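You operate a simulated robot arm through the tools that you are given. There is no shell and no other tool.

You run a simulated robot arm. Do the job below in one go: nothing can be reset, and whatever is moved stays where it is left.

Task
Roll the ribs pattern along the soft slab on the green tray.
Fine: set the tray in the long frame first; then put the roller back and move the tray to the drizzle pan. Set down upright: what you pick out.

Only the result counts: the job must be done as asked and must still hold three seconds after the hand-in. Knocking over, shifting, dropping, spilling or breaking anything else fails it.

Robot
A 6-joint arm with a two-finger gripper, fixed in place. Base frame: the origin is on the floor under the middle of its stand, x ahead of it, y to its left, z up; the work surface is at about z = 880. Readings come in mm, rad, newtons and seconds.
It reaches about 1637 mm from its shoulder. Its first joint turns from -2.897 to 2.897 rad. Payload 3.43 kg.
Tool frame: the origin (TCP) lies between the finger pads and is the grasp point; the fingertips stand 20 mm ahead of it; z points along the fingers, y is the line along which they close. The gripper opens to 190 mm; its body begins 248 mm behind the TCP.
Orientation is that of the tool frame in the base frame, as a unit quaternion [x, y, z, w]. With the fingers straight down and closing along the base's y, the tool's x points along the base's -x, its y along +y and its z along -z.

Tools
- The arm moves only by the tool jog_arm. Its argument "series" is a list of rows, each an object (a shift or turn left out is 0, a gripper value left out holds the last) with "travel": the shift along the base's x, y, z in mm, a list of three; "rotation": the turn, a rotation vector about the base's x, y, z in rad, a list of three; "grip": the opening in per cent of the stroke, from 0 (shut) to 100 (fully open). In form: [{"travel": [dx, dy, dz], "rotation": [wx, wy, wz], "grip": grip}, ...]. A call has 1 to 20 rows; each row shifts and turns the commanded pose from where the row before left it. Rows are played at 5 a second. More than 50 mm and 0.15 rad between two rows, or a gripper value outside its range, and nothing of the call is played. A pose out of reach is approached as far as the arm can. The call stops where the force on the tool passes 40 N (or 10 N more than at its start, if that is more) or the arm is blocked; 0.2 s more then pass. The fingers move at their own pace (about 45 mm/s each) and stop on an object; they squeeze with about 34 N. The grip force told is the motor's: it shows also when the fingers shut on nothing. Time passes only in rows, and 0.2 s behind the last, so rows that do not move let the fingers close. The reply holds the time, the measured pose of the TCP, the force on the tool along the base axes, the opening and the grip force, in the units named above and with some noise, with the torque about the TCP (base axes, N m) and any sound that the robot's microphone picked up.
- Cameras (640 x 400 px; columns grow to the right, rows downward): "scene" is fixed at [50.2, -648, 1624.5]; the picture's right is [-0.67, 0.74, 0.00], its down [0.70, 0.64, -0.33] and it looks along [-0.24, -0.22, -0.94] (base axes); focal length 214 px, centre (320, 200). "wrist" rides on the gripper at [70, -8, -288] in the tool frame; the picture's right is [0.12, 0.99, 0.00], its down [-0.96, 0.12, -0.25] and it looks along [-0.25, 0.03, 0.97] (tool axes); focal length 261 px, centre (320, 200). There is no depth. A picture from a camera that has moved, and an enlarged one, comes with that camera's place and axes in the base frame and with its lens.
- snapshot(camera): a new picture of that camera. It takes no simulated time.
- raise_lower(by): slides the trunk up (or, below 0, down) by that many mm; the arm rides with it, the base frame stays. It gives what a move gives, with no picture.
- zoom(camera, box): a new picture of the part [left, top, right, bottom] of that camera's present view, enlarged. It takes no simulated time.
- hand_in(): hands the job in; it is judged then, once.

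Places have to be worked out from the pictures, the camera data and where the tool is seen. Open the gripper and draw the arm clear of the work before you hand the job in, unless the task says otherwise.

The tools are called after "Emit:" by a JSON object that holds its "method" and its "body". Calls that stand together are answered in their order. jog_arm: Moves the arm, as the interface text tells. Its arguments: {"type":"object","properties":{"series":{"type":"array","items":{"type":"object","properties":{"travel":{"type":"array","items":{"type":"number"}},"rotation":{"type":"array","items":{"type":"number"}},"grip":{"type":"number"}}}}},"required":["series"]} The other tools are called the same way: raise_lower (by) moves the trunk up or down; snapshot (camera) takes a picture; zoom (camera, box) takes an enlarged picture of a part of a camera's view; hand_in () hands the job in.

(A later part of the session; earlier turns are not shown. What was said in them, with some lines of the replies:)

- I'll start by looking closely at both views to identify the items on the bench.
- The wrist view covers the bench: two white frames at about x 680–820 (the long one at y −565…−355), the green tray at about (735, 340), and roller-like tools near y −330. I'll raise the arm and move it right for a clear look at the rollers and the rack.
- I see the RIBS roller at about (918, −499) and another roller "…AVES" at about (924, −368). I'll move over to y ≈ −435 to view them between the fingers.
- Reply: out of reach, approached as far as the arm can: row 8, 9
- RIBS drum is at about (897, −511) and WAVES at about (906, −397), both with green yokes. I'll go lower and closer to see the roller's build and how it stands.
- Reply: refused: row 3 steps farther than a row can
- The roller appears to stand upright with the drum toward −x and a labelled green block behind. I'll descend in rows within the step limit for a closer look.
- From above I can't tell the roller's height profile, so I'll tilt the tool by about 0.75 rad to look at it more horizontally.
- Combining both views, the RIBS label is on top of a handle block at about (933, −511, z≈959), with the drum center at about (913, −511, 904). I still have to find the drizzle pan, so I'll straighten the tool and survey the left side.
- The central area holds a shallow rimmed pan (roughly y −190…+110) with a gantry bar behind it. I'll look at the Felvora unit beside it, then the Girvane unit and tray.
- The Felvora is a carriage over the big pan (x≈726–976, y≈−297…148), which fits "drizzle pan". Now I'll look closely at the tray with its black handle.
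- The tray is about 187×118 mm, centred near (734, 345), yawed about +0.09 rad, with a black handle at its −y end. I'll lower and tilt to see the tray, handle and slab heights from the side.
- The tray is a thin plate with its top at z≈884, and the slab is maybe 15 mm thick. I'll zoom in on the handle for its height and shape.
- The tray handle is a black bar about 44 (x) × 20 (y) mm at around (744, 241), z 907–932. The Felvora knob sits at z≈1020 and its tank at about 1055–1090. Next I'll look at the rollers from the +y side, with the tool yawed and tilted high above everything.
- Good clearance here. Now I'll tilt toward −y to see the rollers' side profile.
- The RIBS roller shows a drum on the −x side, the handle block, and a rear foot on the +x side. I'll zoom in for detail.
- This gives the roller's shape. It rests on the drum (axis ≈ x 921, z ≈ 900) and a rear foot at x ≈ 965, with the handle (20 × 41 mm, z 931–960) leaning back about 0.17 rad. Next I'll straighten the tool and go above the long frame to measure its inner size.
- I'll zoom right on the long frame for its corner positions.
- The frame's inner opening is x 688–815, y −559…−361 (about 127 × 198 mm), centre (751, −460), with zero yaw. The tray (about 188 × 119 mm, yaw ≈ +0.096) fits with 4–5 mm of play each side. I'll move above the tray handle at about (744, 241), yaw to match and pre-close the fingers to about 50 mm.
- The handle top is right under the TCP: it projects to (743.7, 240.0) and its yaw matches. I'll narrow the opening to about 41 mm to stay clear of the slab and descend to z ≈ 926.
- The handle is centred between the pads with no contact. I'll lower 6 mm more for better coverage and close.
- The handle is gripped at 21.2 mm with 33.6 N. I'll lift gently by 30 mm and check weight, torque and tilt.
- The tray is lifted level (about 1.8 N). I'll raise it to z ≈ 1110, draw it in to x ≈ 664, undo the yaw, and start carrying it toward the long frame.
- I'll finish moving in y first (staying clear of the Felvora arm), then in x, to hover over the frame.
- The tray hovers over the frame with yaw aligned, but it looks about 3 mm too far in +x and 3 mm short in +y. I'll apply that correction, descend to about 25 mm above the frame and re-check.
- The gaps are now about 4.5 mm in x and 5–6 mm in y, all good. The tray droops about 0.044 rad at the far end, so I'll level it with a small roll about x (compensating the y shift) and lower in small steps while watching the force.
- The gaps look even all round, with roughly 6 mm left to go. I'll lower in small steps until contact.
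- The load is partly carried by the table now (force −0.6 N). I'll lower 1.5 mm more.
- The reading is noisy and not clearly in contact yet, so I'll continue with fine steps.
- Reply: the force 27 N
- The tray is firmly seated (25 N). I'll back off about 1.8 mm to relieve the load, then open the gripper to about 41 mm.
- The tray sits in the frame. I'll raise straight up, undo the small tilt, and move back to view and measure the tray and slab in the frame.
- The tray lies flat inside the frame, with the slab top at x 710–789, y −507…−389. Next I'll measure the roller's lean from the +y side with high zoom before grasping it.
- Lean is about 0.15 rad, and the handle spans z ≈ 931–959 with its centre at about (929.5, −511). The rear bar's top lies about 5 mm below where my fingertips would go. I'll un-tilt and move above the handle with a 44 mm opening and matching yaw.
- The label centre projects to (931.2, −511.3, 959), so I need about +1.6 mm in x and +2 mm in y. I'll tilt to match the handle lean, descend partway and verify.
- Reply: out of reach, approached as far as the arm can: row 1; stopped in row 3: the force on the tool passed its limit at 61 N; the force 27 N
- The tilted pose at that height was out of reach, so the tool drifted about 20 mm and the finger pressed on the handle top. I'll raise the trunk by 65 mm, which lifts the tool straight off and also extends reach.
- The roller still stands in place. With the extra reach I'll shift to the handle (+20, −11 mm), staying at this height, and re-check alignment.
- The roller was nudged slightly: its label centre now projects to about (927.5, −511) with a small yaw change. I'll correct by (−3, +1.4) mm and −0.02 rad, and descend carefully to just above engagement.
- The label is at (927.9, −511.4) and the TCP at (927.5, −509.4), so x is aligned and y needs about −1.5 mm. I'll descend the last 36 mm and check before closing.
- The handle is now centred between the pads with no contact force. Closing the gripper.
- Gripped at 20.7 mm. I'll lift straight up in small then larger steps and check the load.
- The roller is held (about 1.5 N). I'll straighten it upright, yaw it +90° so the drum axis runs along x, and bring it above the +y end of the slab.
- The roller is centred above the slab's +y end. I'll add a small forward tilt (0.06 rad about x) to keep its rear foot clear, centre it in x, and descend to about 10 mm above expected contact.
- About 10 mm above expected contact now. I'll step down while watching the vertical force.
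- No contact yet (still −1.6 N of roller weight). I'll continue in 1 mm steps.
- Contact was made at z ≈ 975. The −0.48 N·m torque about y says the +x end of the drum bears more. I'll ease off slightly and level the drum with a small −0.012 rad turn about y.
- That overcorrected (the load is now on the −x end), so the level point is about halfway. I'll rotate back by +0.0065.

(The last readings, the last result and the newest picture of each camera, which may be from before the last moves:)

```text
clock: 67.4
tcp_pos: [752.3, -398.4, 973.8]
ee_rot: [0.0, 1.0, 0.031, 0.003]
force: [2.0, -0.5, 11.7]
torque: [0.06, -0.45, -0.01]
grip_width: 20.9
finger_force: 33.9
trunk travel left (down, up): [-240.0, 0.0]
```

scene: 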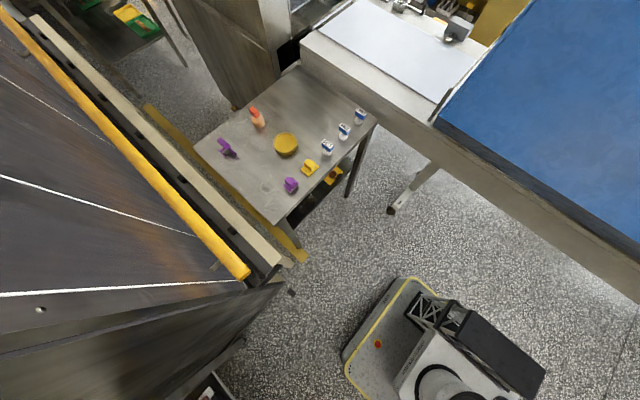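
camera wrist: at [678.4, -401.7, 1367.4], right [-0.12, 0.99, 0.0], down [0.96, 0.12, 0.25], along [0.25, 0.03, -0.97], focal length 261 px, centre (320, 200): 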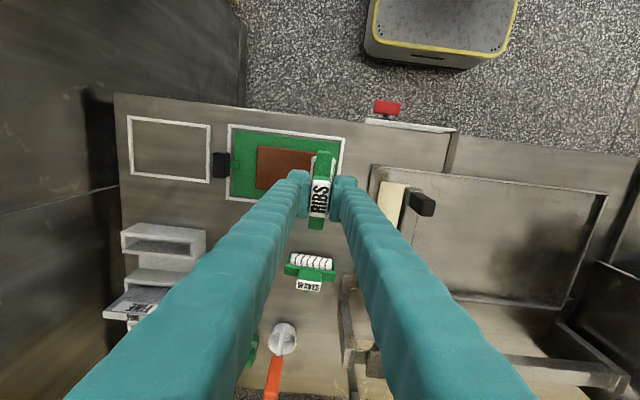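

Sideways friction is biasing the reading. I'll lift 2.5 mm to release it and re-press at this angle for a clean measurement.

Emit:
{"method": "jog_arm", "body": {"series": [{"travel": [0, 0, 2.5]}, {"travel": [0, 0, 0]}, {"travel": [0, 0, 0]}]}}

Emit:
{"method": "jog_arm", "body": {"series": [{"travel": [0, 0, -1.7]}, {"travel": [0, 0, 0]}, {"travel": [0, 0, 0]}]}}

Emit:
{"method": "jog_arm", "body": {"series": [{"travel": [0, 0, -0.6]}, {"travel": [0, 0, 0]}, {"travel": [0, 0, 0]}]}}

```text
clock: 68.2
tcp_pos: [752.0, -399.3, 975.4]
ee_rot: [0.0, 1.0, 0.031, 0.003]
force: [0.5, -0.1, -1.2]
torque: [-0.02, 0.0, -0.01]
grip_width: 20.9
finger_force: 34.1
trunk travel left (down, up): [-240.0, 0.0]
```

```text
clock: 69.0
tcp_pos: [752.0, -399.5, 974.6]
ee_rot: [0.001, 1.0, 0.031, 0.002]
force: [-0.1, 0.1, -1.9]
torque: [-0.04, -0.01, -0.01]
grip_width: 20.9
finger_force: 34.2
trunk travel left (down, up): [-240.0, 0.0]
```

```text
clock: 69.8
tcp_pos: [752.3, -398.3, 974.9]
ee_rot: [0.0, 1.0, 0.031, 0.003]
force: [0.0, -0.3, -1.3]
torque: [-0.01, -0.01, 0.03]
grip_width: 20.9
finger_force: 33.8
trunk travel left (down, up): [-240.0, 0.0]
```

No contact yet at this height, so I'll step down further in 0.6 mm steps.

Emit:
{"method": "jog_arm", "body": {"series": [{"travel": [0, 0, -0.6]}, {"travel": [0, 0, 0]}, {"travel": [0, 0, 0]}]}}

Emit:
{"method": "jog_arm", "body": {"series": [{"travel": [0, 0, -0.4]}, {"travel": [0, 0, 0]}, {"travel": [0, 0, 0]}]}}

```text
clock: 70.6
tcp_pos: [751.9, -398.6, 974.5]
ee_rot: [0.0, 1.0, 0.031, 0.002]
force: [0.8, -0.1, 0.6]
torque: [0.01, -0.13, -0.01]
grip_width: 20.9
finger_force: 34.4
trunk travel left (down, up): [-240.0, 0.0]
```

```text
clock: 71.4
tcp_pos: [751.4, -398.0, 974.4]
ee_rot: [0.001, 1.0, 0.029, 0.003]
force: [0.5, 0.3, 8.3]
torque: [0.04, -0.22, -0.03]
grip_width: 20.7
finger_force: 34.6
trunk travel left (down, up): [-240.0, 0.0]
```

Contact is about 10 N, centred about 18 mm toward +x. I'll add −0.0035 rad about y (with x compensation) and re-check.

Emit:
{"method": "jog_arm", "body": {"series": [{"travel": [0, 0, 1.2]}, {"travel": [-0.26, 0, 0], "rotation": [0, -0.0035, 0]}, {"travel": [0, 0, -1.2]}, {"travel": [0, 0, 0]}, {"travel": [0, 0, 0]}]}}

```text
clock: 72.6
tcp_pos: [752.5, -396.6, 974.0]
ee_rot: [0.001, 1.0, 0.029, 0.006]
force: [-1.6, 0.2, 15.0]
torque: [0.06, 0.44, 0.01]
grip_width: 21.0
finger_force: 34.3
trunk travel left (down, up): [-240.0, 0.0]
```

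The load centre is now at −19 mm, so the level point lies in between. I'll rotate back +0.0017 and ease the pressure.

Emit:
{"method": "jog_arm", "body": {"series": [{"travel": [0, 0, 1.5]}, {"travel": [0.13, 0, 0], "rotation": [0, 0.0017, 0]}, {"travel": [0, 0, -1.8]}, {"travel": [0, 0, 0]}, {"travel": [0, 0, 0]}]}}

```text
clock: 73.8
tcp_pos: [753.0, -397.8, 973.3]
ee_rot: [0.0, 1.0, 0.03, 0.004]
force: [-0.6, -0.6, 20.4]
torque: [0.11, 0.07, -0.02]
grip_width: 20.7
finger_force: 34.1
trunk travel left (down, up): [-240.0, 0.0]
```

The drum is level now (load centred) at 22 N. I'll ease up 0.7 mm to about 10–12 N, then start rolling toward −y in small steps.

Emit:
{"method": "jog_arm", "body": {"series": [{"travel": [0, 0, 0.7]}, {"travel": [0, 0, 0]}, {"travel": [0, 0, 0]}]}}

```text
clock: 74.6
tcp_pos: [752.5, -398.6, 973.9]
ee_rot: [0.001, 1.0, 0.031, 0.005]
force: [0.9, 0.6, 13.3]
torque: [0.06, -0.26, 0.0]
grip_width: 20.9
finger_force: 34.2
trunk travel left (down, up): [-240.0, 0.0]
```

The contact force is about 15 N, which is moderate. I'll roll back 3 mm to cover the edge, then start the pass toward −y at a steady pace.

Emit:
{"method": "jog_arm", "body": {"series": [{"travel": [0, 3, 0]}, {"travel": [0, -4, 0]}, {"travel": [0, -7, 0]}, {"travel": [0, -8, 0]}, {"travel": [0, -8, 0]}, {"travel": [0, -8, 0]}]}}

```text
clock: 76.0
tcp_pos: [751.7, -429.2, 974.5]
ee_rot: [0.0, 1.0, 0.03, 0.005]
force: [0.4, 0.5, 11.6]
torque: [0.02, -0.2, -0.02]
grip_width: 20.9
finger_force: 34.3
trunk travel left (down, up): [-240.0, 0.0]
```

Rolling smoothly: drag is near zero and contact is about 13 N. I'll continue the pass.

Emit:
{"method": "jog_arm", "body": {"series": [{"travel": [0, -8, 0]}, {"travel": [0, -8, 0]}, {"travel": [0, -8, 0]}, {"travel": [0, -8, 0]}, {"travel": [0, -8, 0]}]}}

```text
clock: 77.2
tcp_pos: [753.8, -469.3, 973.5]
ee_rot: [0.001, 1.0, 0.031, 0.004]
force: [-1.0, 0.3, 5.6]
torque: [-0.03, 0.06, -0.07]
grip_width: 20.7
finger_force: 34.1
trunk travel left (down, up): [-240.0, 0.0]
```

The pressure is dropping slightly (about 7 N), so I'll continue to the end with a slight downward trim.

Emit:
{"method": "jog_arm", "body": {"series": [{"travel": [0, -8, -0.2]}, {"travel": [0, -8, -0.15]}, {"travel": [0, -8, -0.1]}, {"travel": [0, -8, -0.1]}, {"travel": [0, -7, -0.1]}]}}

```text
clock: 78.4
tcp_pos: [752.3, -509.1, 973.6]
ee_rot: [0.001, 1.0, 0.029, 0.004]
force: [-1.3, 0.8, 8.3]
torque: [0.03, 0.16, -0.01]
grip_width: 20.9
finger_force: 34.6
trunk travel left (down, up): [-240.0, 0.0]
```

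Contact is near y ≈ −504 with the slab edge at −507. I'll roll 5 mm more to the edge, then lift straight up to inspect.

Emit:
{"method": "jog_arm", "body": {"series": [{"travel": [0, -5, 0]}, {"travel": [0, 0, 0]}, {"travel": [0, 0, 5]}, {"travel": [0, 0, 20]}, {"travel": [0, 0, 30]}, {"travel": [0, 0, 40]}, {"travel": [0, 0, 0]}]}}

Emit:
{"method": "snapshot", "body": {"camera": "wrist"}}

Emit:
{"method": "zoom", "body": {"camera": "wrist", "box": [300, 120, 440, 240]}}

```text
clock: 80.0
tcp_pos: [751.7, -513.7, 1068.3]
ee_rot: [0.001, 1.0, 0.031, 0.003]
force: [-0.9, 1.3, -1.5]
torque: [-0.05, 0.0, 0.01]
grip_width: 20.7
finger_force: 33.2
trunk travel left (down, up): [-240.0, 0.0]
```

```text
taken
camera wrist: at [680.9, -539.1, 1354.1], right [-0.12, 0.99, 0.06], down [0.96, 0.1, 0.26], along [0.25, 0.09, -0.96], focal length 261 px, centre (320, 200)
```

wrist: 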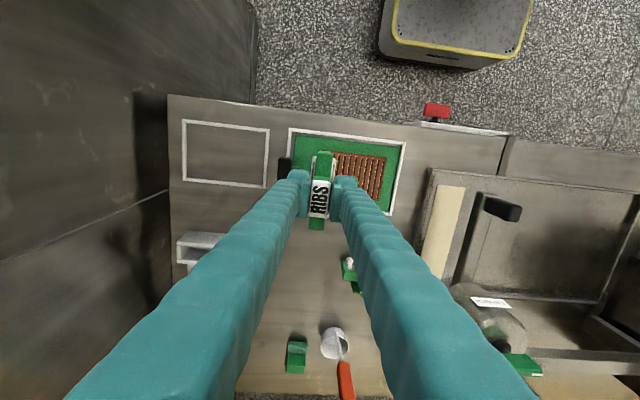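

```text
3.33 times, centred on (370, 180) of wrist
camera zoom: at [680.9, -539.1, 1354.1], right [-0.12, 0.99, 0.06], down [0.96, 0.1, 0.26], along [0.25, 0.09, -0.96], focal length 869 px, centre (153, 267)
```

zoom: 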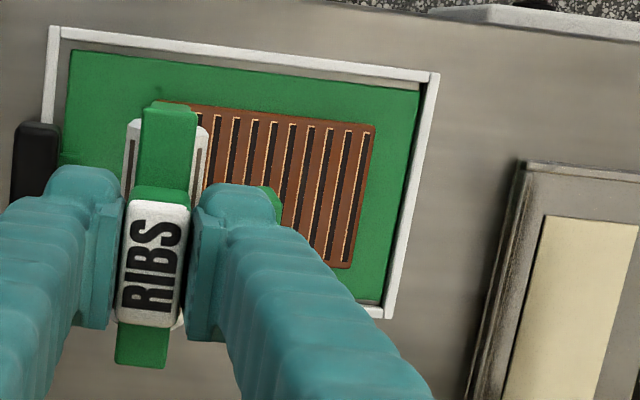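

The ribs pattern shows clearly along the slab. I'll straighten the tool, bring the roller back toward its place with yaw −90°, and inspect the whole slab on the way.

Emit:
{"method": "jog_arm", "body": {"series": [{"travel": [0, 20, 10], "rotation": [-0.06, 0.0073, 0]}, {"travel": [16, 0, 0], "rotation": [0, 0, -0.15]}, {"travel": [16, 0, 0], "rotation": [0, 0, -0.15]}, {"travel": [16, 0, 0], "rotation": [0, 0, -0.15]}, {"travel": [16, 0, 0], "rotation": [0, 0, -0.15]}, {"travel": [16, 0, 0], "rotation": [0, 0, -0.15]}, {"travel": [16, 0, 0], "rotation": [0, 0, -0.15]}, {"travel": [16, 0, 0], "rotation": [0, 0, -0.15]}, {"travel": [16, 0, 0], "rotation": [0, 0, -0.15]}, {"travel": [16, 0, 0], "rotation": [0, 0, -0.15]}, {"travel": [16, 0, 0], "rotation": [0, 0, -0.15]}, {"travel": [16, -10, 0], "rotation": [0, 0, -0.023]}, {"travel": [0, 0, 0]}, {"travel": [0, 0, 0]}]}}

Emit:
{"method": "snapshot", "body": {"camera": "wrist"}}

Emit:
{"method": "zoom", "body": {"camera": "wrist", "box": [150, 40, 290, 220]}}

```text
clock: 83.0
tcp_pos: [928.4, -504.9, 1079.7]
ee_rot: [0.69, 0.724, 0.0, 0.001]
force: [0.1, -0.5, -1.6]
torque: [-0.02, -0.01, 0.01]
grip_width: 20.7
finger_force: 34.0
trunk travel left (down, up): [-240.0, 0.0]
```

```text
taken
camera wrist: at [917.9, -435.4, 1366.9], right [0.99, 0.17, 0.0], down [0.16, -0.96, 0.25], along [0.04, -0.24, -0.97], focal length 261 px, centre (320, 200)
```

wrist: 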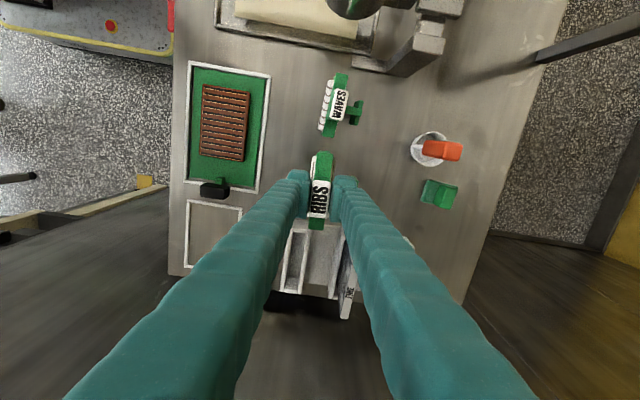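

```text
2.22 times, centred on (220, 130) of wrist
camera zoom: at [917.9, -435.4, 1366.9], right [0.99, 0.17, 0.0], down [0.16, -0.96, 0.25], along [0.04, -0.24, -0.97], focal length 579 px, centre (542, 356)
```

zoom: 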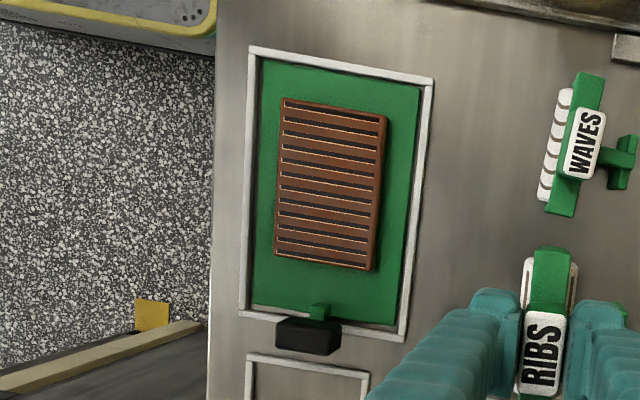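

The pattern covers the whole slab. I'll lower the roller partway over its original spot and restore the pick-up lean.

Emit:
{"method": "jog_arm", "body": {"series": [{"travel": [1, -5.5, -40]}, {"travel": [0, 0, -30]}, {"travel": [0, 0, -5], "rotation": [-0.0135, 0.1413, 0]}, {"travel": [0, 0, 0]}, {"travel": [0, 0, 0]}]}}

Emit:
{"method": "snapshot", "body": {"camera": "wrist"}}

```text
clock: 84.2
tcp_pos: [929.8, -510.2, 1002.9]
ee_rot: [0.688, 0.722, -0.054, -0.047]
force: [0.4, 0.8, -0.9]
torque: [0.0, -0.02, 0.01]
grip_width: 21.1
finger_force: 34.0
trunk travel left (down, up): [-240.0, 0.0]
```

```text
taken
camera wrist: at [960.3, -436.6, 1289.9], right [0.98, 0.17, -0.14], down [0.2, -0.95, 0.24], along [-0.1, -0.26, -0.96], focal length 261 px, centre (320, 200)
```

wrist: 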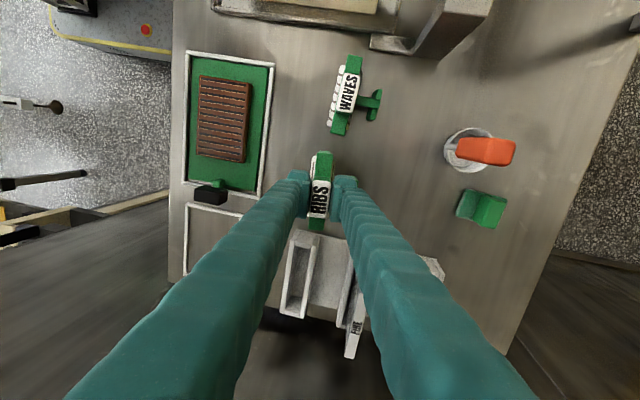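

The pose matches the pick-up (about 930, −510, same lean). I'll descend to just above the table and feel for contact.

Emit:
{"method": "jog_arm", "body": {"series": [{"travel": [-0.4, 0, -20]}, {"travel": [0, 0, -15]}, {"travel": [0, 0, -8]}, {"travel": [0, 0, -3]}, {"travel": [0, 0, 0]}, {"travel": [0, 0, 0]}]}}

Emit:
{"method": "jog_arm", "body": {"series": [{"travel": [0, 0, -1]}, {"travel": [0, 0, 0]}]}}

Emit:
{"method": "jog_arm", "body": {"series": [{"travel": [0, 0, -1]}, {"travel": [0, 0, 0]}]}}

```text
clock: 85.6
tcp_pos: [929.4, -508.8, 955.7]
ee_rot: [0.688, 0.722, -0.054, -0.046]
force: [0.5, -0.2, -2.0]
torque: [0.01, -0.02, 0.03]
grip_width: 20.7
finger_force: 34.1
trunk travel left (down, up): [-240.0, 0.0]
```

```text
clock: 86.2
tcp_pos: [930.3, -508.4, 957.6]
ee_rot: [0.689, 0.722, -0.053, -0.046]
force: [0.1, 0.3, -1.3]
torque: [0.02, 0.01, -0.03]
grip_width: 20.8
finger_force: 34.3
trunk travel left (down, up): [-240.0, 0.0]
```

```text
clock: 86.8
tcp_pos: [929.6, -509.4, 955.4]
ee_rot: [0.688, 0.722, -0.054, -0.046]
force: [0.6, 0.1, -1.8]
torque: [0.0, 0.01, -0.03]
grip_width: 20.9
finger_force: 34.1
trunk travel left (down, up): [-240.0, 0.0]
```

Still no contact (−1.8 N), so I'll continue with single-millimetre steps.

Emit:
{"method": "jog_arm", "body": {"series": [{"travel": [0, 0, -1]}, {"travel": [0, 0, 0]}]}}

Emit:
{"method": "jog_arm", "body": {"series": [{"travel": [0, 0, -0.7]}, {"travel": [0, 0, 0]}]}}

```text
clock: 87.4
tcp_pos: [928.6, -508.5, 954.1]
ee_rot: [0.689, 0.722, -0.053, -0.046]
force: [-0.7, -0.6, -1.4]
torque: [0.0, 0.0, 0.02]
grip_width: 20.6
finger_force: 34.3
trunk travel left (down, up): [-240.0, 0.0]
```

```text
clock: 88.0
tcp_pos: [930.0, -508.6, 952.3]
ee_rot: [0.688, 0.722, -0.054, -0.046]
force: [-0.9, 1.1, 2.4]
torque: [-0.04, 0.02, -0.02]
grip_width: 20.9
finger_force: 33.7
trunk travel left (down, up): [-240.0, 0.0]
```

Contact with the table (about 4 N). I'll open the gripper to about 44 mm and let the roller settle.

Emit:
{"method": "jog_arm", "body": {"series": [{"grip": 12}, {"grip": 17}, {"grip": 23}, {"grip": 23}, {"grip": 23}]}}

Emit:
{"method": "zoom", "body": {"camera": "wrist", "box": [270, 140, 370, 220]}}

```text
clock: 89.2
tcp_pos: [928.6, -508.8, 952.6]
ee_rot: [0.688, 0.722, -0.054, -0.046]
force: [0.0, 0.1, -0.6]
torque: [-0.01, 0.0, 0.0]
grip_width: 43.9
finger_force: 0.2
trunk travel left (down, up): [-240.0, 0.0]
```

```text
5.00 times, centred on (320, 180) of wrist
camera zoom: at [959.0, -435.6, 1238.7], right [0.98, 0.17, -0.14], down [0.2, -0.95, 0.24], along [-0.1, -0.26, -0.96], focal length 1303 px, centre (320, 300)
```

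zoom: 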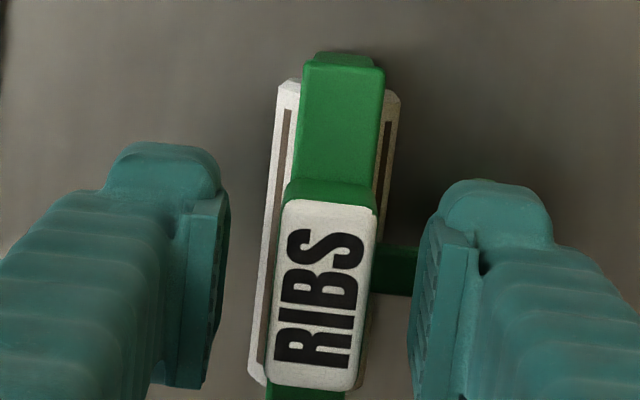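

The roller stands on its own in its place. I'll back out along the handle's axis, then straighten the tool.

Emit:
{"method": "jog_arm", "body": {"series": [{"travel": [2, 0, 14]}, {"travel": [2, 0, 18]}, {"travel": [0, 0, 25]}, {"travel": [0, 0, 25], "rotation": [0.0135, -0.1413, 0]}, {"travel": [-15, 15, 25], "rotation": [0, 0, 0.15]}, {"travel": [-25, 20, 20], "rotation": [0, 0, 0.15]}, {"travel": [-30, 20, 0], "rotation": [0, 0, 0.15]}, {"travel": [-30, 10, 0], "rotation": [0, 0, 0.15]}, {"travel": [-30, 0, 0], "rotation": [0, 0, 0.15]}, {"travel": [-30, -20, 0], "rotation": [0, 0, 0.15]}, {"travel": [-30, -20, 0], "rotation": [0, 0, 0.15]}, {"travel": [-20, -20, 0], "rotation": [0, 0, 0.15]}, {"travel": [-10, -20, 0], "rotation": [0, 0, 0.15]}, {"travel": [0, -20, 0], "rotation": [0, 0, 0.15]}, {"travel": [0, -20, 0], "rotation": [0, 0, 0.023]}, {"travel": [0, 0, 0]}, {"travel": [0, 0, 0]}]}}

Emit:
{"method": "snapshot", "body": {"camera": "wrist"}}

Emit:
{"method": "zoom", "body": {"camera": "wrist", "box": [240, 150, 400, 330]}}

```text
clock: 92.8
tcp_pos: [712.3, -565.5, 1080.6]
ee_rot: [0.0, 1.0, 0.001, 0.0]
force: [-0.6, 0.2, 0.8]
torque: [0.0, 0.01, -0.01]
grip_width: 43.8
finger_force: 0.0
trunk travel left (down, up): [-240.0, 0.0]
```

```text
taken
camera wrist: at [643.6, -573.9, 1369.2], right [-0.12, 0.99, 0.0], down [0.96, 0.12, 0.25], along [0.25, 0.03, -0.97], focal length 261 px, centre (320, 200)
```

wrist: 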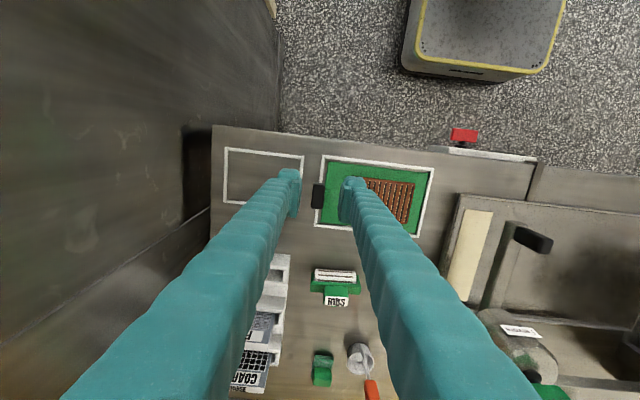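

```text
2.22 times, centred on (320, 240) of wrist
camera zoom: at [643.6, -573.9, 1369.2], right [-0.12, 0.99, 0.0], down [0.96, 0.12, 0.25], along [0.25, 0.03, -0.97], focal length 579 px, centre (320, 111)
```

zoom: 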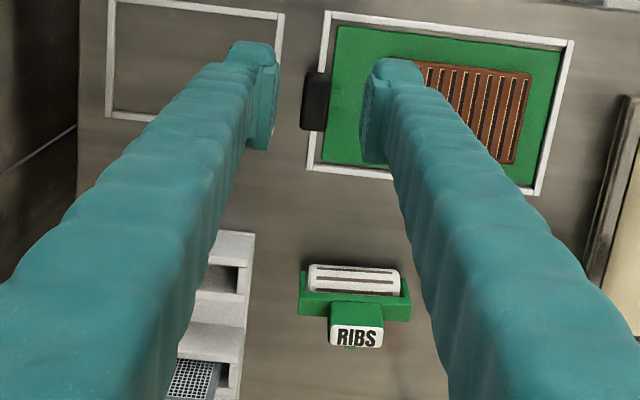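

The RIBS roller stands upright back in its place. Now I'll move over the tray handle again and check alignment.

Emit:
{"method": "jog_arm", "body": {"series": [{"travel": [20, 0, 0], "grip": 21.5}, {"travel": [17.5, 0.5, 0]}, {"travel": [0, 0, -30]}, {"travel": [0, 0, 0]}, {"travel": [0, 0, 0]}]}}

Emit:
{"method": "zoom", "body": {"camera": "wrist", "box": [260, 150, 380, 230]}}

```text
clock: 94.0
tcp_pos: [748.9, -564.1, 1050.3]
ee_rot: [-0.001, 1.0, 0.0, 0.0]
force: [0.6, 0.0, 0.0]
torque: [0.0, 0.01, 0.01]
grip_width: 40.8
finger_force: 0.0
trunk travel left (down, up): [-240.0, 0.0]
```

```text
5.00 times, centred on (320, 190) of wrist
camera zoom: at [679.9, -572.8, 1339.6], right [-0.12, 0.99, 0.0], down [0.96, 0.11, 0.25], along [0.25, 0.03, -0.97], focal length 1303 px, centre (320, 250)
```

zoom: 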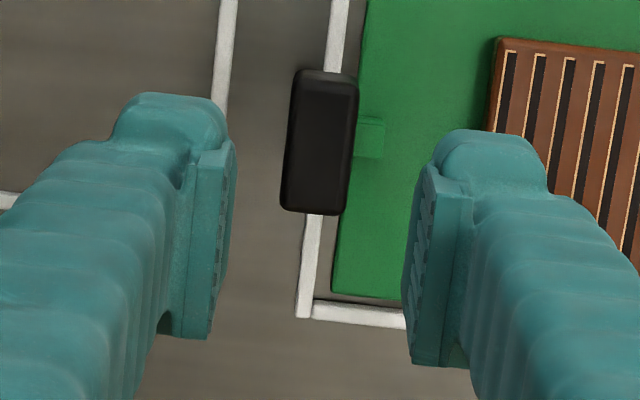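

The handle centre (749.8, −564.4) and yaw match the tool. I'll descend to z ≈ 924 and close on it.

Emit:
{"method": "jog_arm", "body": {"series": [{"travel": [0.8, -0.3, -40]}, {"travel": [0, 0, -40]}, {"travel": [0, 0, -30]}, {"travel": [0, 0, -12]}, {"travel": [0, 0, -4]}, {"travel": [0, 0, 0]}, {"travel": [0, 0, 0]}]}}

Emit:
{"method": "zoom", "body": {"camera": "wrist", "box": [240, 130, 400, 230]}}

```text
clock: 95.6
tcp_pos: [750.6, -564.1, 923.7]
ee_rot: [0.0, 1.0, 0.0, 0.001]
force: [0.7, -0.4, 0.7]
torque: [0.0, 0.02, 0.0]
grip_width: 40.7
finger_force: 0.0
trunk travel left (down, up): [-240.0, 0.0]
```

```text
4.00 times, centred on (320, 180) of wrist
camera zoom: at [681.5, -573.0, 1212.3], right [-0.12, 0.99, 0.0], down [0.96, 0.11, 0.25], along [0.25, 0.03, -0.97], focal length 1043 px, centre (320, 280)
```

zoom: 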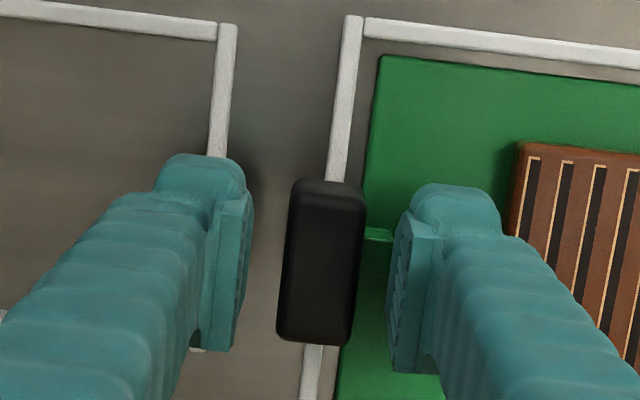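

Aligned and clear of the frame. Closing, then a gentle lift.

Emit:
{"method": "jog_arm", "body": {"series": [{"grip": 0}, {"grip": 0}, {"grip": 0}, {"grip": 0}, {"grip": 0}]}}

Emit:
{"method": "jog_arm", "body": {"series": [{"travel": [0, 0, 4]}, {"travel": [0, 0, 6]}, {"travel": [0, 0, 12]}, {"travel": [0, 0, 20]}, {"travel": [0, 0, 0]}]}}

Emit:
{"method": "snapshot", "body": {"camera": "wrist"}}

```text
clock: 96.8
tcp_pos: [751.1, -564.0, 924.9]
ee_rot: [0.0, 1.0, 0.0, 0.0]
force: [-0.3, -0.5, -0.3]
torque: [-0.04, 0.04, -0.03]
grip_width: 20.9
finger_force: 34.4
trunk travel left (down, up): [-240.0, 0.0]
```

```text
clock: 98.0
tcp_pos: [751.4, -564.4, 966.6]
ee_rot: [0.0, 1.0, 0.0, 0.001]
force: [-0.7, 0.0, -2.0]
torque: [-0.21, -0.02, 0.0]
grip_width: 21.0
finger_force: 34.3
trunk travel left (down, up): [-240.0, 0.0]
```

```text
taken
camera wrist: at [682.2, -573.5, 1254.5], right [-0.12, 0.99, 0.0], down [0.96, 0.11, 0.25], along [0.25, 0.03, -0.97], focal length 261 px, centre (320, 200)
```

wrist: 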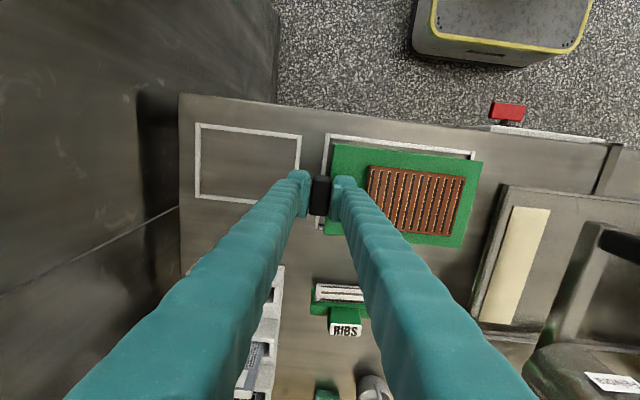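

The tray is lifted cleanly. I'll raise it high, draw it back toward the robot, and carry it past the Felvora arm toward the pan.

Emit:
{"method": "jog_arm", "body": {"series": [{"travel": [0, 0, 25]}, {"travel": [-15, 0, 35]}, {"travel": [-25, 0, 40]}, {"travel": [-25, 10, 38]}, {"travel": [-20, 25, 14]}, {"travel": [0, 38, 0]}, {"travel": [0, 42, 0]}, {"travel": [0, 42, 0]}, {"travel": [0, 42, 0]}, {"travel": [0, 42, 0]}, {"travel": [0, 42, 0]}, {"travel": [0, 42, 0]}, {"travel": [0, 42, 0]}, {"travel": [0, 38, 0]}, {"travel": [0, 25, 0]}, {"travel": [0, 10, 0]}, {"travel": [0, 0, 0]}]}}

Emit:
{"method": "snapshot", "body": {"camera": "wrist"}}

```text
clock: 101.6
tcp_pos: [667.9, -126.3, 1117.6]
ee_rot: [0.0, 1.0, 0.0, 0.0]
force: [-0.3, 0.0, -2.5]
torque: [-0.21, 0.0, 0.02]
grip_width: 20.9
finger_force: 34.7
trunk travel left (down, up): [-240.0, 0.0]
```

```text
taken
camera wrist: at [597.9, -134.1, 1406.3], right [-0.12, 0.99, 0.0], down [0.96, 0.11, 0.25], along [0.25, 0.03, -0.97], focal length 261 px, centre (320, 200)
```

wrist: 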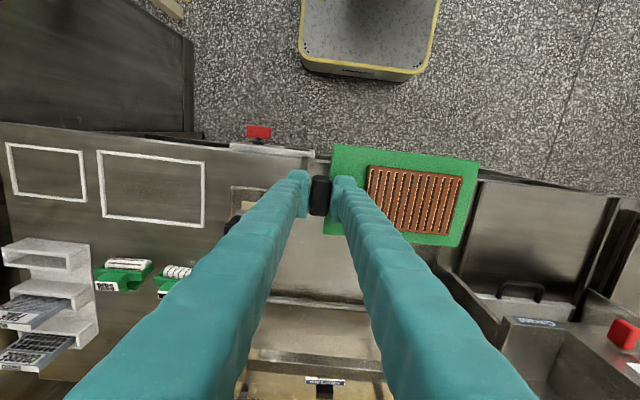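

I'll zoom in on the pan region in this view to fix its rim positions before placing.

Emit:
{"method": "zoom", "body": {"camera": "wrist", "box": [215, 170, 415, 320]}}

Emit:
{"method": "zoom", "body": {"camera": "wrist", "box": [380, 170, 500, 320]}}

```text
2.67 times, centred on (315, 245) of wrist
camera zoom: at [597.9, -134.1, 1406.3], right [-0.12, 0.99, 0.0], down [0.96, 0.11, 0.25], along [0.25, 0.03, -0.97], focal length 695 px, centre (333, 80)
```

zoom: 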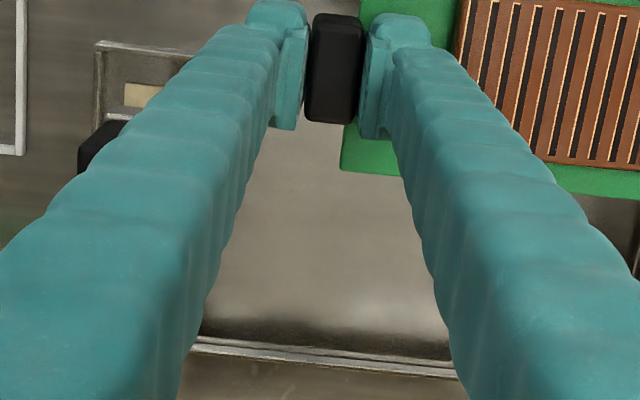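

```text
2.67 times, centred on (440, 245) of wrist
camera zoom: at [597.9, -134.1, 1406.3], right [-0.12, 0.99, 0.0], down [0.96, 0.11, 0.25], along [0.25, 0.03, -0.97], focal length 695 px, centre (0, 80)
```

zoom: 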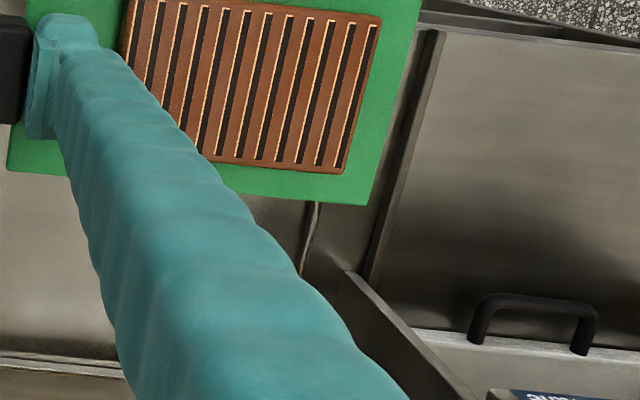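

The pan interior spans about x 733–955, y −290…140. I'll set the tray centre at about (845, −10), well clear of the Felvora arm. Next I'll move forward over the pan and come down partway.

Emit:
{"method": "jog_arm", "body": {"series": [{"travel": [15, 2, 0]}, {"travel": [35, 4, 0]}, {"travel": [40, 4, 0]}, {"travel": [40, 0, 0]}, {"travel": [32, 0, 0]}, {"travel": [15, 0, -15]}, {"travel": [0, 0, -35]}, {"travel": [0, 0, -40]}, {"travel": [0, 0, -30]}, {"travel": [0, 0, -10]}, {"travel": [0, 0, 0]}]}}

Emit:
{"method": "snapshot", "body": {"camera": "wrist"}}

Emit:
{"method": "zoom", "body": {"camera": "wrist", "box": [290, 120, 490, 245]}}

```text
clock: 104.0
tcp_pos: [844.4, -114.9, 988.9]
ee_rot: [0.0, 1.0, 0.001, 0.0]
force: [-0.5, 0.7, -1.6]
torque: [-0.21, 0.0, 0.0]
grip_width: 20.8
finger_force: 33.8
trunk travel left (down, up): [-240.0, 0.0]
```

```text
taken
camera wrist: at [774.3, -124.4, 1276.6], right [-0.12, 0.99, 0.0], down [0.96, 0.11, 0.25], along [0.25, 0.03, -0.97], focal length 261 px, centre (320, 200)
```

wrist: 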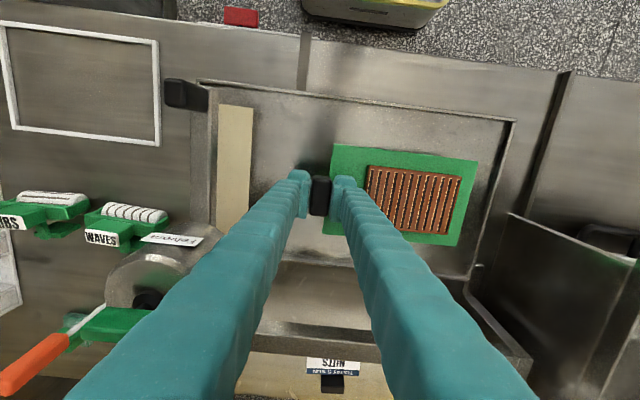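

```text
3.20 times, centred on (390, 182) of wrist
camera zoom: at [774.3, -124.4, 1276.6], right [-0.12, 0.99, 0.0], down [0.96, 0.11, 0.25], along [0.25, 0.03, -0.97], focal length 834 px, centre (96, 256)
```

zoom: 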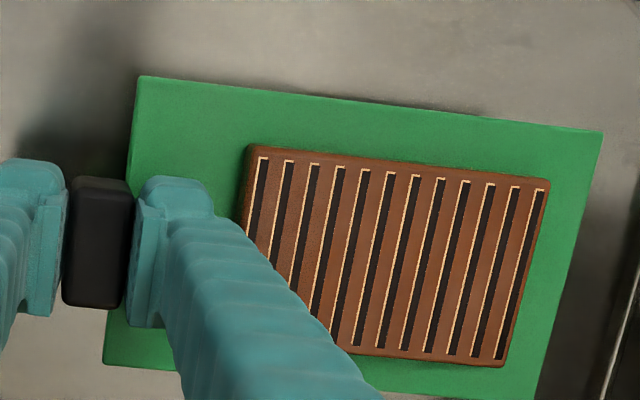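

The tray is within the pan outline with a similar droop. I'll level it (+0.045 rad about x) and descend, first to about 20 mm above table level, then gently.

Emit:
{"method": "jog_arm", "body": {"series": [{"travel": [0, 0, -15], "rotation": [0.045, 0, 0]}, {"travel": [0, 0, -15]}, {"travel": [0, 0, -10]}, {"travel": [0, 0, -5]}, {"travel": [0, 0, 0]}]}}

Emit:
{"method": "jog_arm", "body": {"series": [{"travel": [0, 0, -4]}, {"travel": [0, 0, -4]}, {"travel": [0, 0, -3]}, {"travel": [0, 0, 0]}]}}

Emit:
{"method": "zoom", "body": {"camera": "wrist", "box": [290, 120, 490, 245]}}

```text
clock: 105.2
tcp_pos: [843.5, -114.0, 944.1]
ee_rot: [0.001, 1.0, 0.022, 0.0]
force: [0.1, -0.2, -1.9]
torque: [-0.17, 0.0, 0.01]
grip_width: 20.7
finger_force: 33.9
trunk travel left (down, up): [-240.0, 0.0]
```

```text
clock: 106.2
tcp_pos: [842.9, -113.5, 931.4]
ee_rot: [0.0, 1.0, 0.022, 0.0]
force: [-0.1, -0.3, -2.2]
torque: [-0.15, -0.02, 0.02]
grip_width: 20.5
finger_force: 34.6
trunk travel left (down, up): [-240.0, 0.0]
```

```text
3.20 times, centred on (390, 182) of wrist
camera zoom: at [773.2, -135.8, 1218.7], right [-0.12, 0.99, 0.05], down [0.96, 0.1, 0.25], along [0.25, 0.07, -0.97], focal length 834 px, centre (96, 256)
```

zoom: 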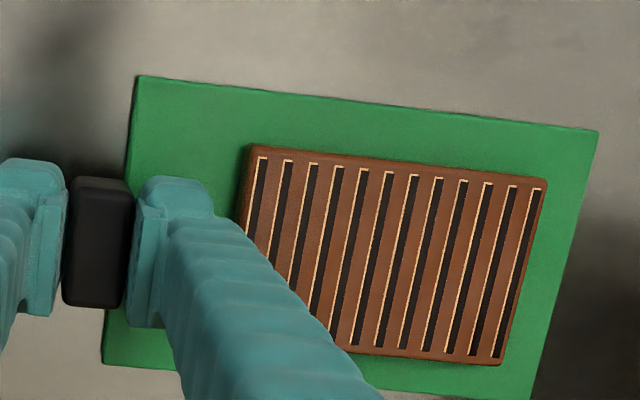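

Still free at z ≈ 931. I'll continue in small steps until the pan floor is felt.

Emit:
{"method": "jog_arm", "body": {"series": [{"travel": [0, 0, -2]}, {"travel": [0, 0, -1]}, {"travel": [0, 0, 0]}]}}

Emit:
{"method": "jog_arm", "body": {"series": [{"travel": [0, 0, -1]}, {"travel": [0, 0, 0]}]}}

Emit:
{"method": "jog_arm", "body": {"series": [{"travel": [0, 0, -1]}, {"travel": [0, 0, 0]}]}}

Emit:
{"method": "jog_arm", "body": {"series": [{"travel": [0, 0, -1]}, {"travel": [0, 0, 0]}]}}

```text
clock: 107.0
tcp_pos: [843.2, -114.3, 928.4]
ee_rot: [0.0, 1.0, 0.023, 0.0]
force: [0.7, -1.7, -1.3]
torque: [-0.06, -0.03, -0.01]
grip_width: 20.7
finger_force: 33.8
trunk travel left (down, up): [-240.0, 0.0]
```

```text
clock: 107.6
tcp_pos: [842.8, -114.3, 928.5]
ee_rot: [0.0, 1.0, 0.023, 0.0]
force: [0.3, -0.3, 1.6]
torque: [-0.07, -0.02, 0.04]
grip_width: 21.0
finger_force: 33.9
trunk travel left (down, up): [-240.0, 0.0]
```

```text
clock: 108.2
tcp_pos: [842.7, -114.1, 928.3]
ee_rot: [-0.001, 1.0, 0.023, 0.001]
force: [-0.3, -0.6, 12.2]
torque: [-0.04, 0.39, 0.05]
grip_width: 21.1
finger_force: 34.2
trunk travel left (down, up): [-240.0, 0.0]
```

```text
clock: 108.8
tcp_pos: [843.1, -115.0, 927.3]
ee_rot: [0.0, 1.0, 0.023, 0.002]
force: [4.0, -4.1, 25.0]
torque: [-0.07, -0.05, 0.06]
grip_width: 21.1
finger_force: 33.8
trunk travel left (down, up): [-240.0, 0.0]
```

The tray is seated on the pan floor (25 N). I'll back off 1.8 mm and open the gripper.

Emit:
{"method": "jog_arm", "body": {"series": [{"travel": [0, 0, 1.8]}, {"travel": [0, 0, 0]}, {"grip": 14}, {"grip": 21.5}, {"grip": 21.5}, {"grip": 21.5}]}}

Emit:
{"method": "zoom", "body": {"camera": "wrist", "box": [270, 120, 490, 255]}}

```text
clock: 110.2
tcp_pos: [842.3, -114.4, 927.5]
ee_rot: [0.001, 1.0, 0.024, -0.001]
force: [0.2, -0.9, -0.3]
torque: [-0.01, -0.03, 0.0]
grip_width: 41.0
finger_force: 0.1
trunk travel left (down, up): [-240.0, 0.0]
```

```text
2.91 times, centred on (380, 188) of wrist
camera zoom: at [773.7, -135.4, 1215.1], right [-0.12, 0.99, 0.05], down [0.96, 0.1, 0.25], along [0.25, 0.07, -0.97], focal length 758 px, centre (146, 236)
```

zoom: 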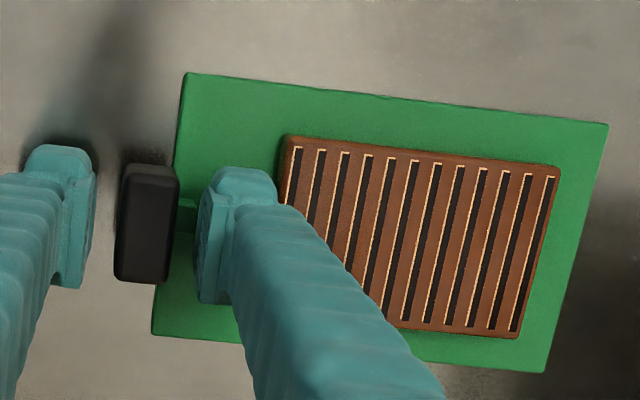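

The tray is released flat in the pan. I'll raise straight up, undo the tilt, and draw the arm back clear.

Emit:
{"method": "jog_arm", "body": {"series": [{"travel": [0, 0, 15]}, {"travel": [0, 0, 30]}, {"travel": [0, 0, 40], "rotation": [-0.045, 0, 0]}, {"travel": [0, 0, 45]}, {"travel": [-20, 10, 40]}, {"travel": [-40, 20, 15], "grip": 100}, {"travel": [-45, 20, 0]}, {"travel": [-45, 20, 0]}, {"travel": [-45, 20, 0]}, {"travel": [-40, 10, 0]}, {"travel": [0, 0, 0]}, {"travel": [0, 0, 0]}]}}

Emit:
{"method": "snapshot", "body": {"camera": "wrist"}}

Emit:
{"method": "zoom", "body": {"camera": "wrist", "box": [230, 190, 410, 330]}}

Emit:
{"method": "zoom", "body": {"camera": "wrist", "box": [0, 170, 200, 330]}}

```text
clock: 112.8
tcp_pos: [609.5, -16.4, 1116.4]
ee_rot: [0.0, 1.0, 0.0, 0.001]
force: [-0.1, 0.4, 0.5]
torque: [-0.04, -0.01, 0.0]
grip_width: 183.5
finger_force: 0.0
trunk travel left (down, up): [-240.0, 0.0]
```

```text
taken
camera wrist: at [539.9, -24.3, 1402.5], right [-0.12, 0.99, 0.0], down [0.96, 0.11, 0.25], along [0.25, 0.03, -0.97], focal length 261 px, centre (320, 200)
```

wrist: 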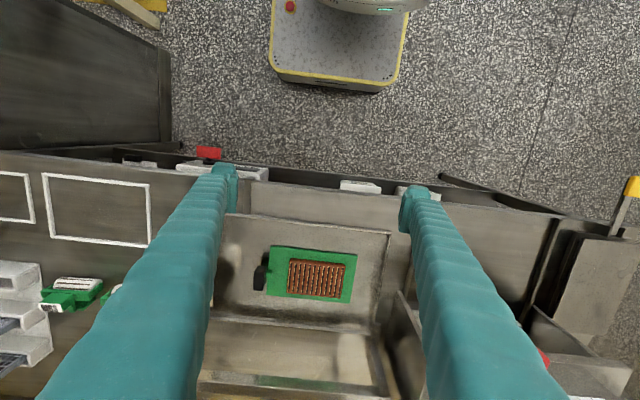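

```text
2.86 times, centred on (320, 260) of wrist
camera zoom: at [539.9, -24.3, 1402.5], right [-0.12, 0.99, 0.0], down [0.96, 0.11, 0.25], along [0.25, 0.03, -0.97], focal length 745 px, centre (320, 29)
```

zoom: 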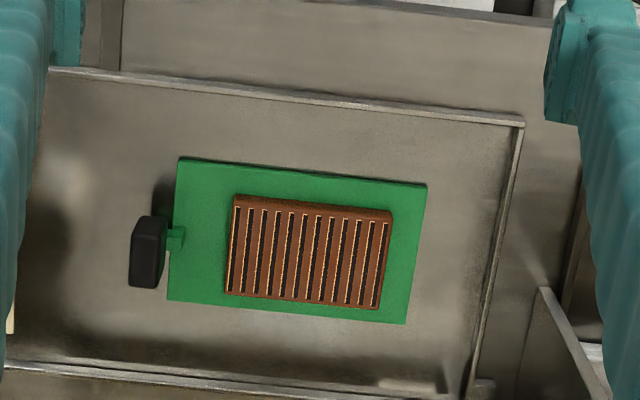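

```text
2.50 times, centred on (100, 250) of wrist
camera zoom: at [539.9, -24.3, 1402.5], right [-0.12, 0.99, 0.0], down [0.96, 0.11, 0.25], along [0.25, 0.03, -0.97], focal length 652 px, centre (870, 75)
```

zoom: 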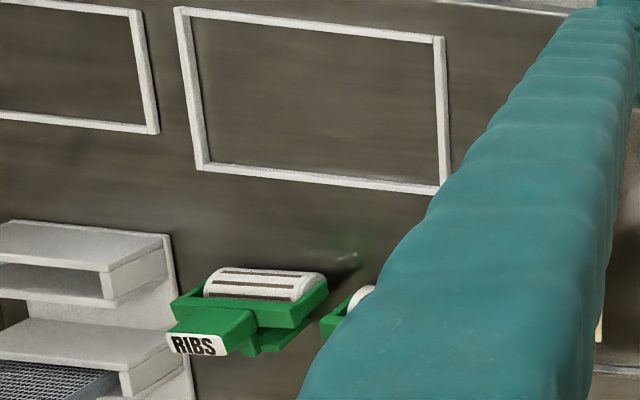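

Final state: the ribbed slab and tray lie flat inside the drizzle pan, and the RIBS roller stands upright back in its place. The long frame is empty and unmoved, the gripper is open and the arm is clear. Handing in.

Emit:
{"method": "hand_in", "body": {}}

```text
The job is handed in.
```

I've handed the job in, and all the steps you asked for are done.

- **Tray in the long frame:** I set the green tray flat inside the long frame before rolling.
- **Ribs pattern:** I made one pass along the slab with the RIBS roller. The pattern shows over its whole length.
- **Roller put back:** The RIBS roller is back in its place, standing upright on its drum and rear foot. While lining up to pick it up, a finger pressed on its handle and nudged it a few millimetres. I set it back to its original position as best I could measure it.
- **Tray in the drizzle pan:** The tray lies flat in the large rimmed pan under the Felvora unit. Nothing I could see was labelled "drizzle pan", so I judged that this was the one.

I read "Fine:" as introducing the detailed steps, not as a call for the FINE sieve, so I left the sieves alone. As far as the pictures show, nothing else was moved. The gripper is open and the arm is clear of the work.
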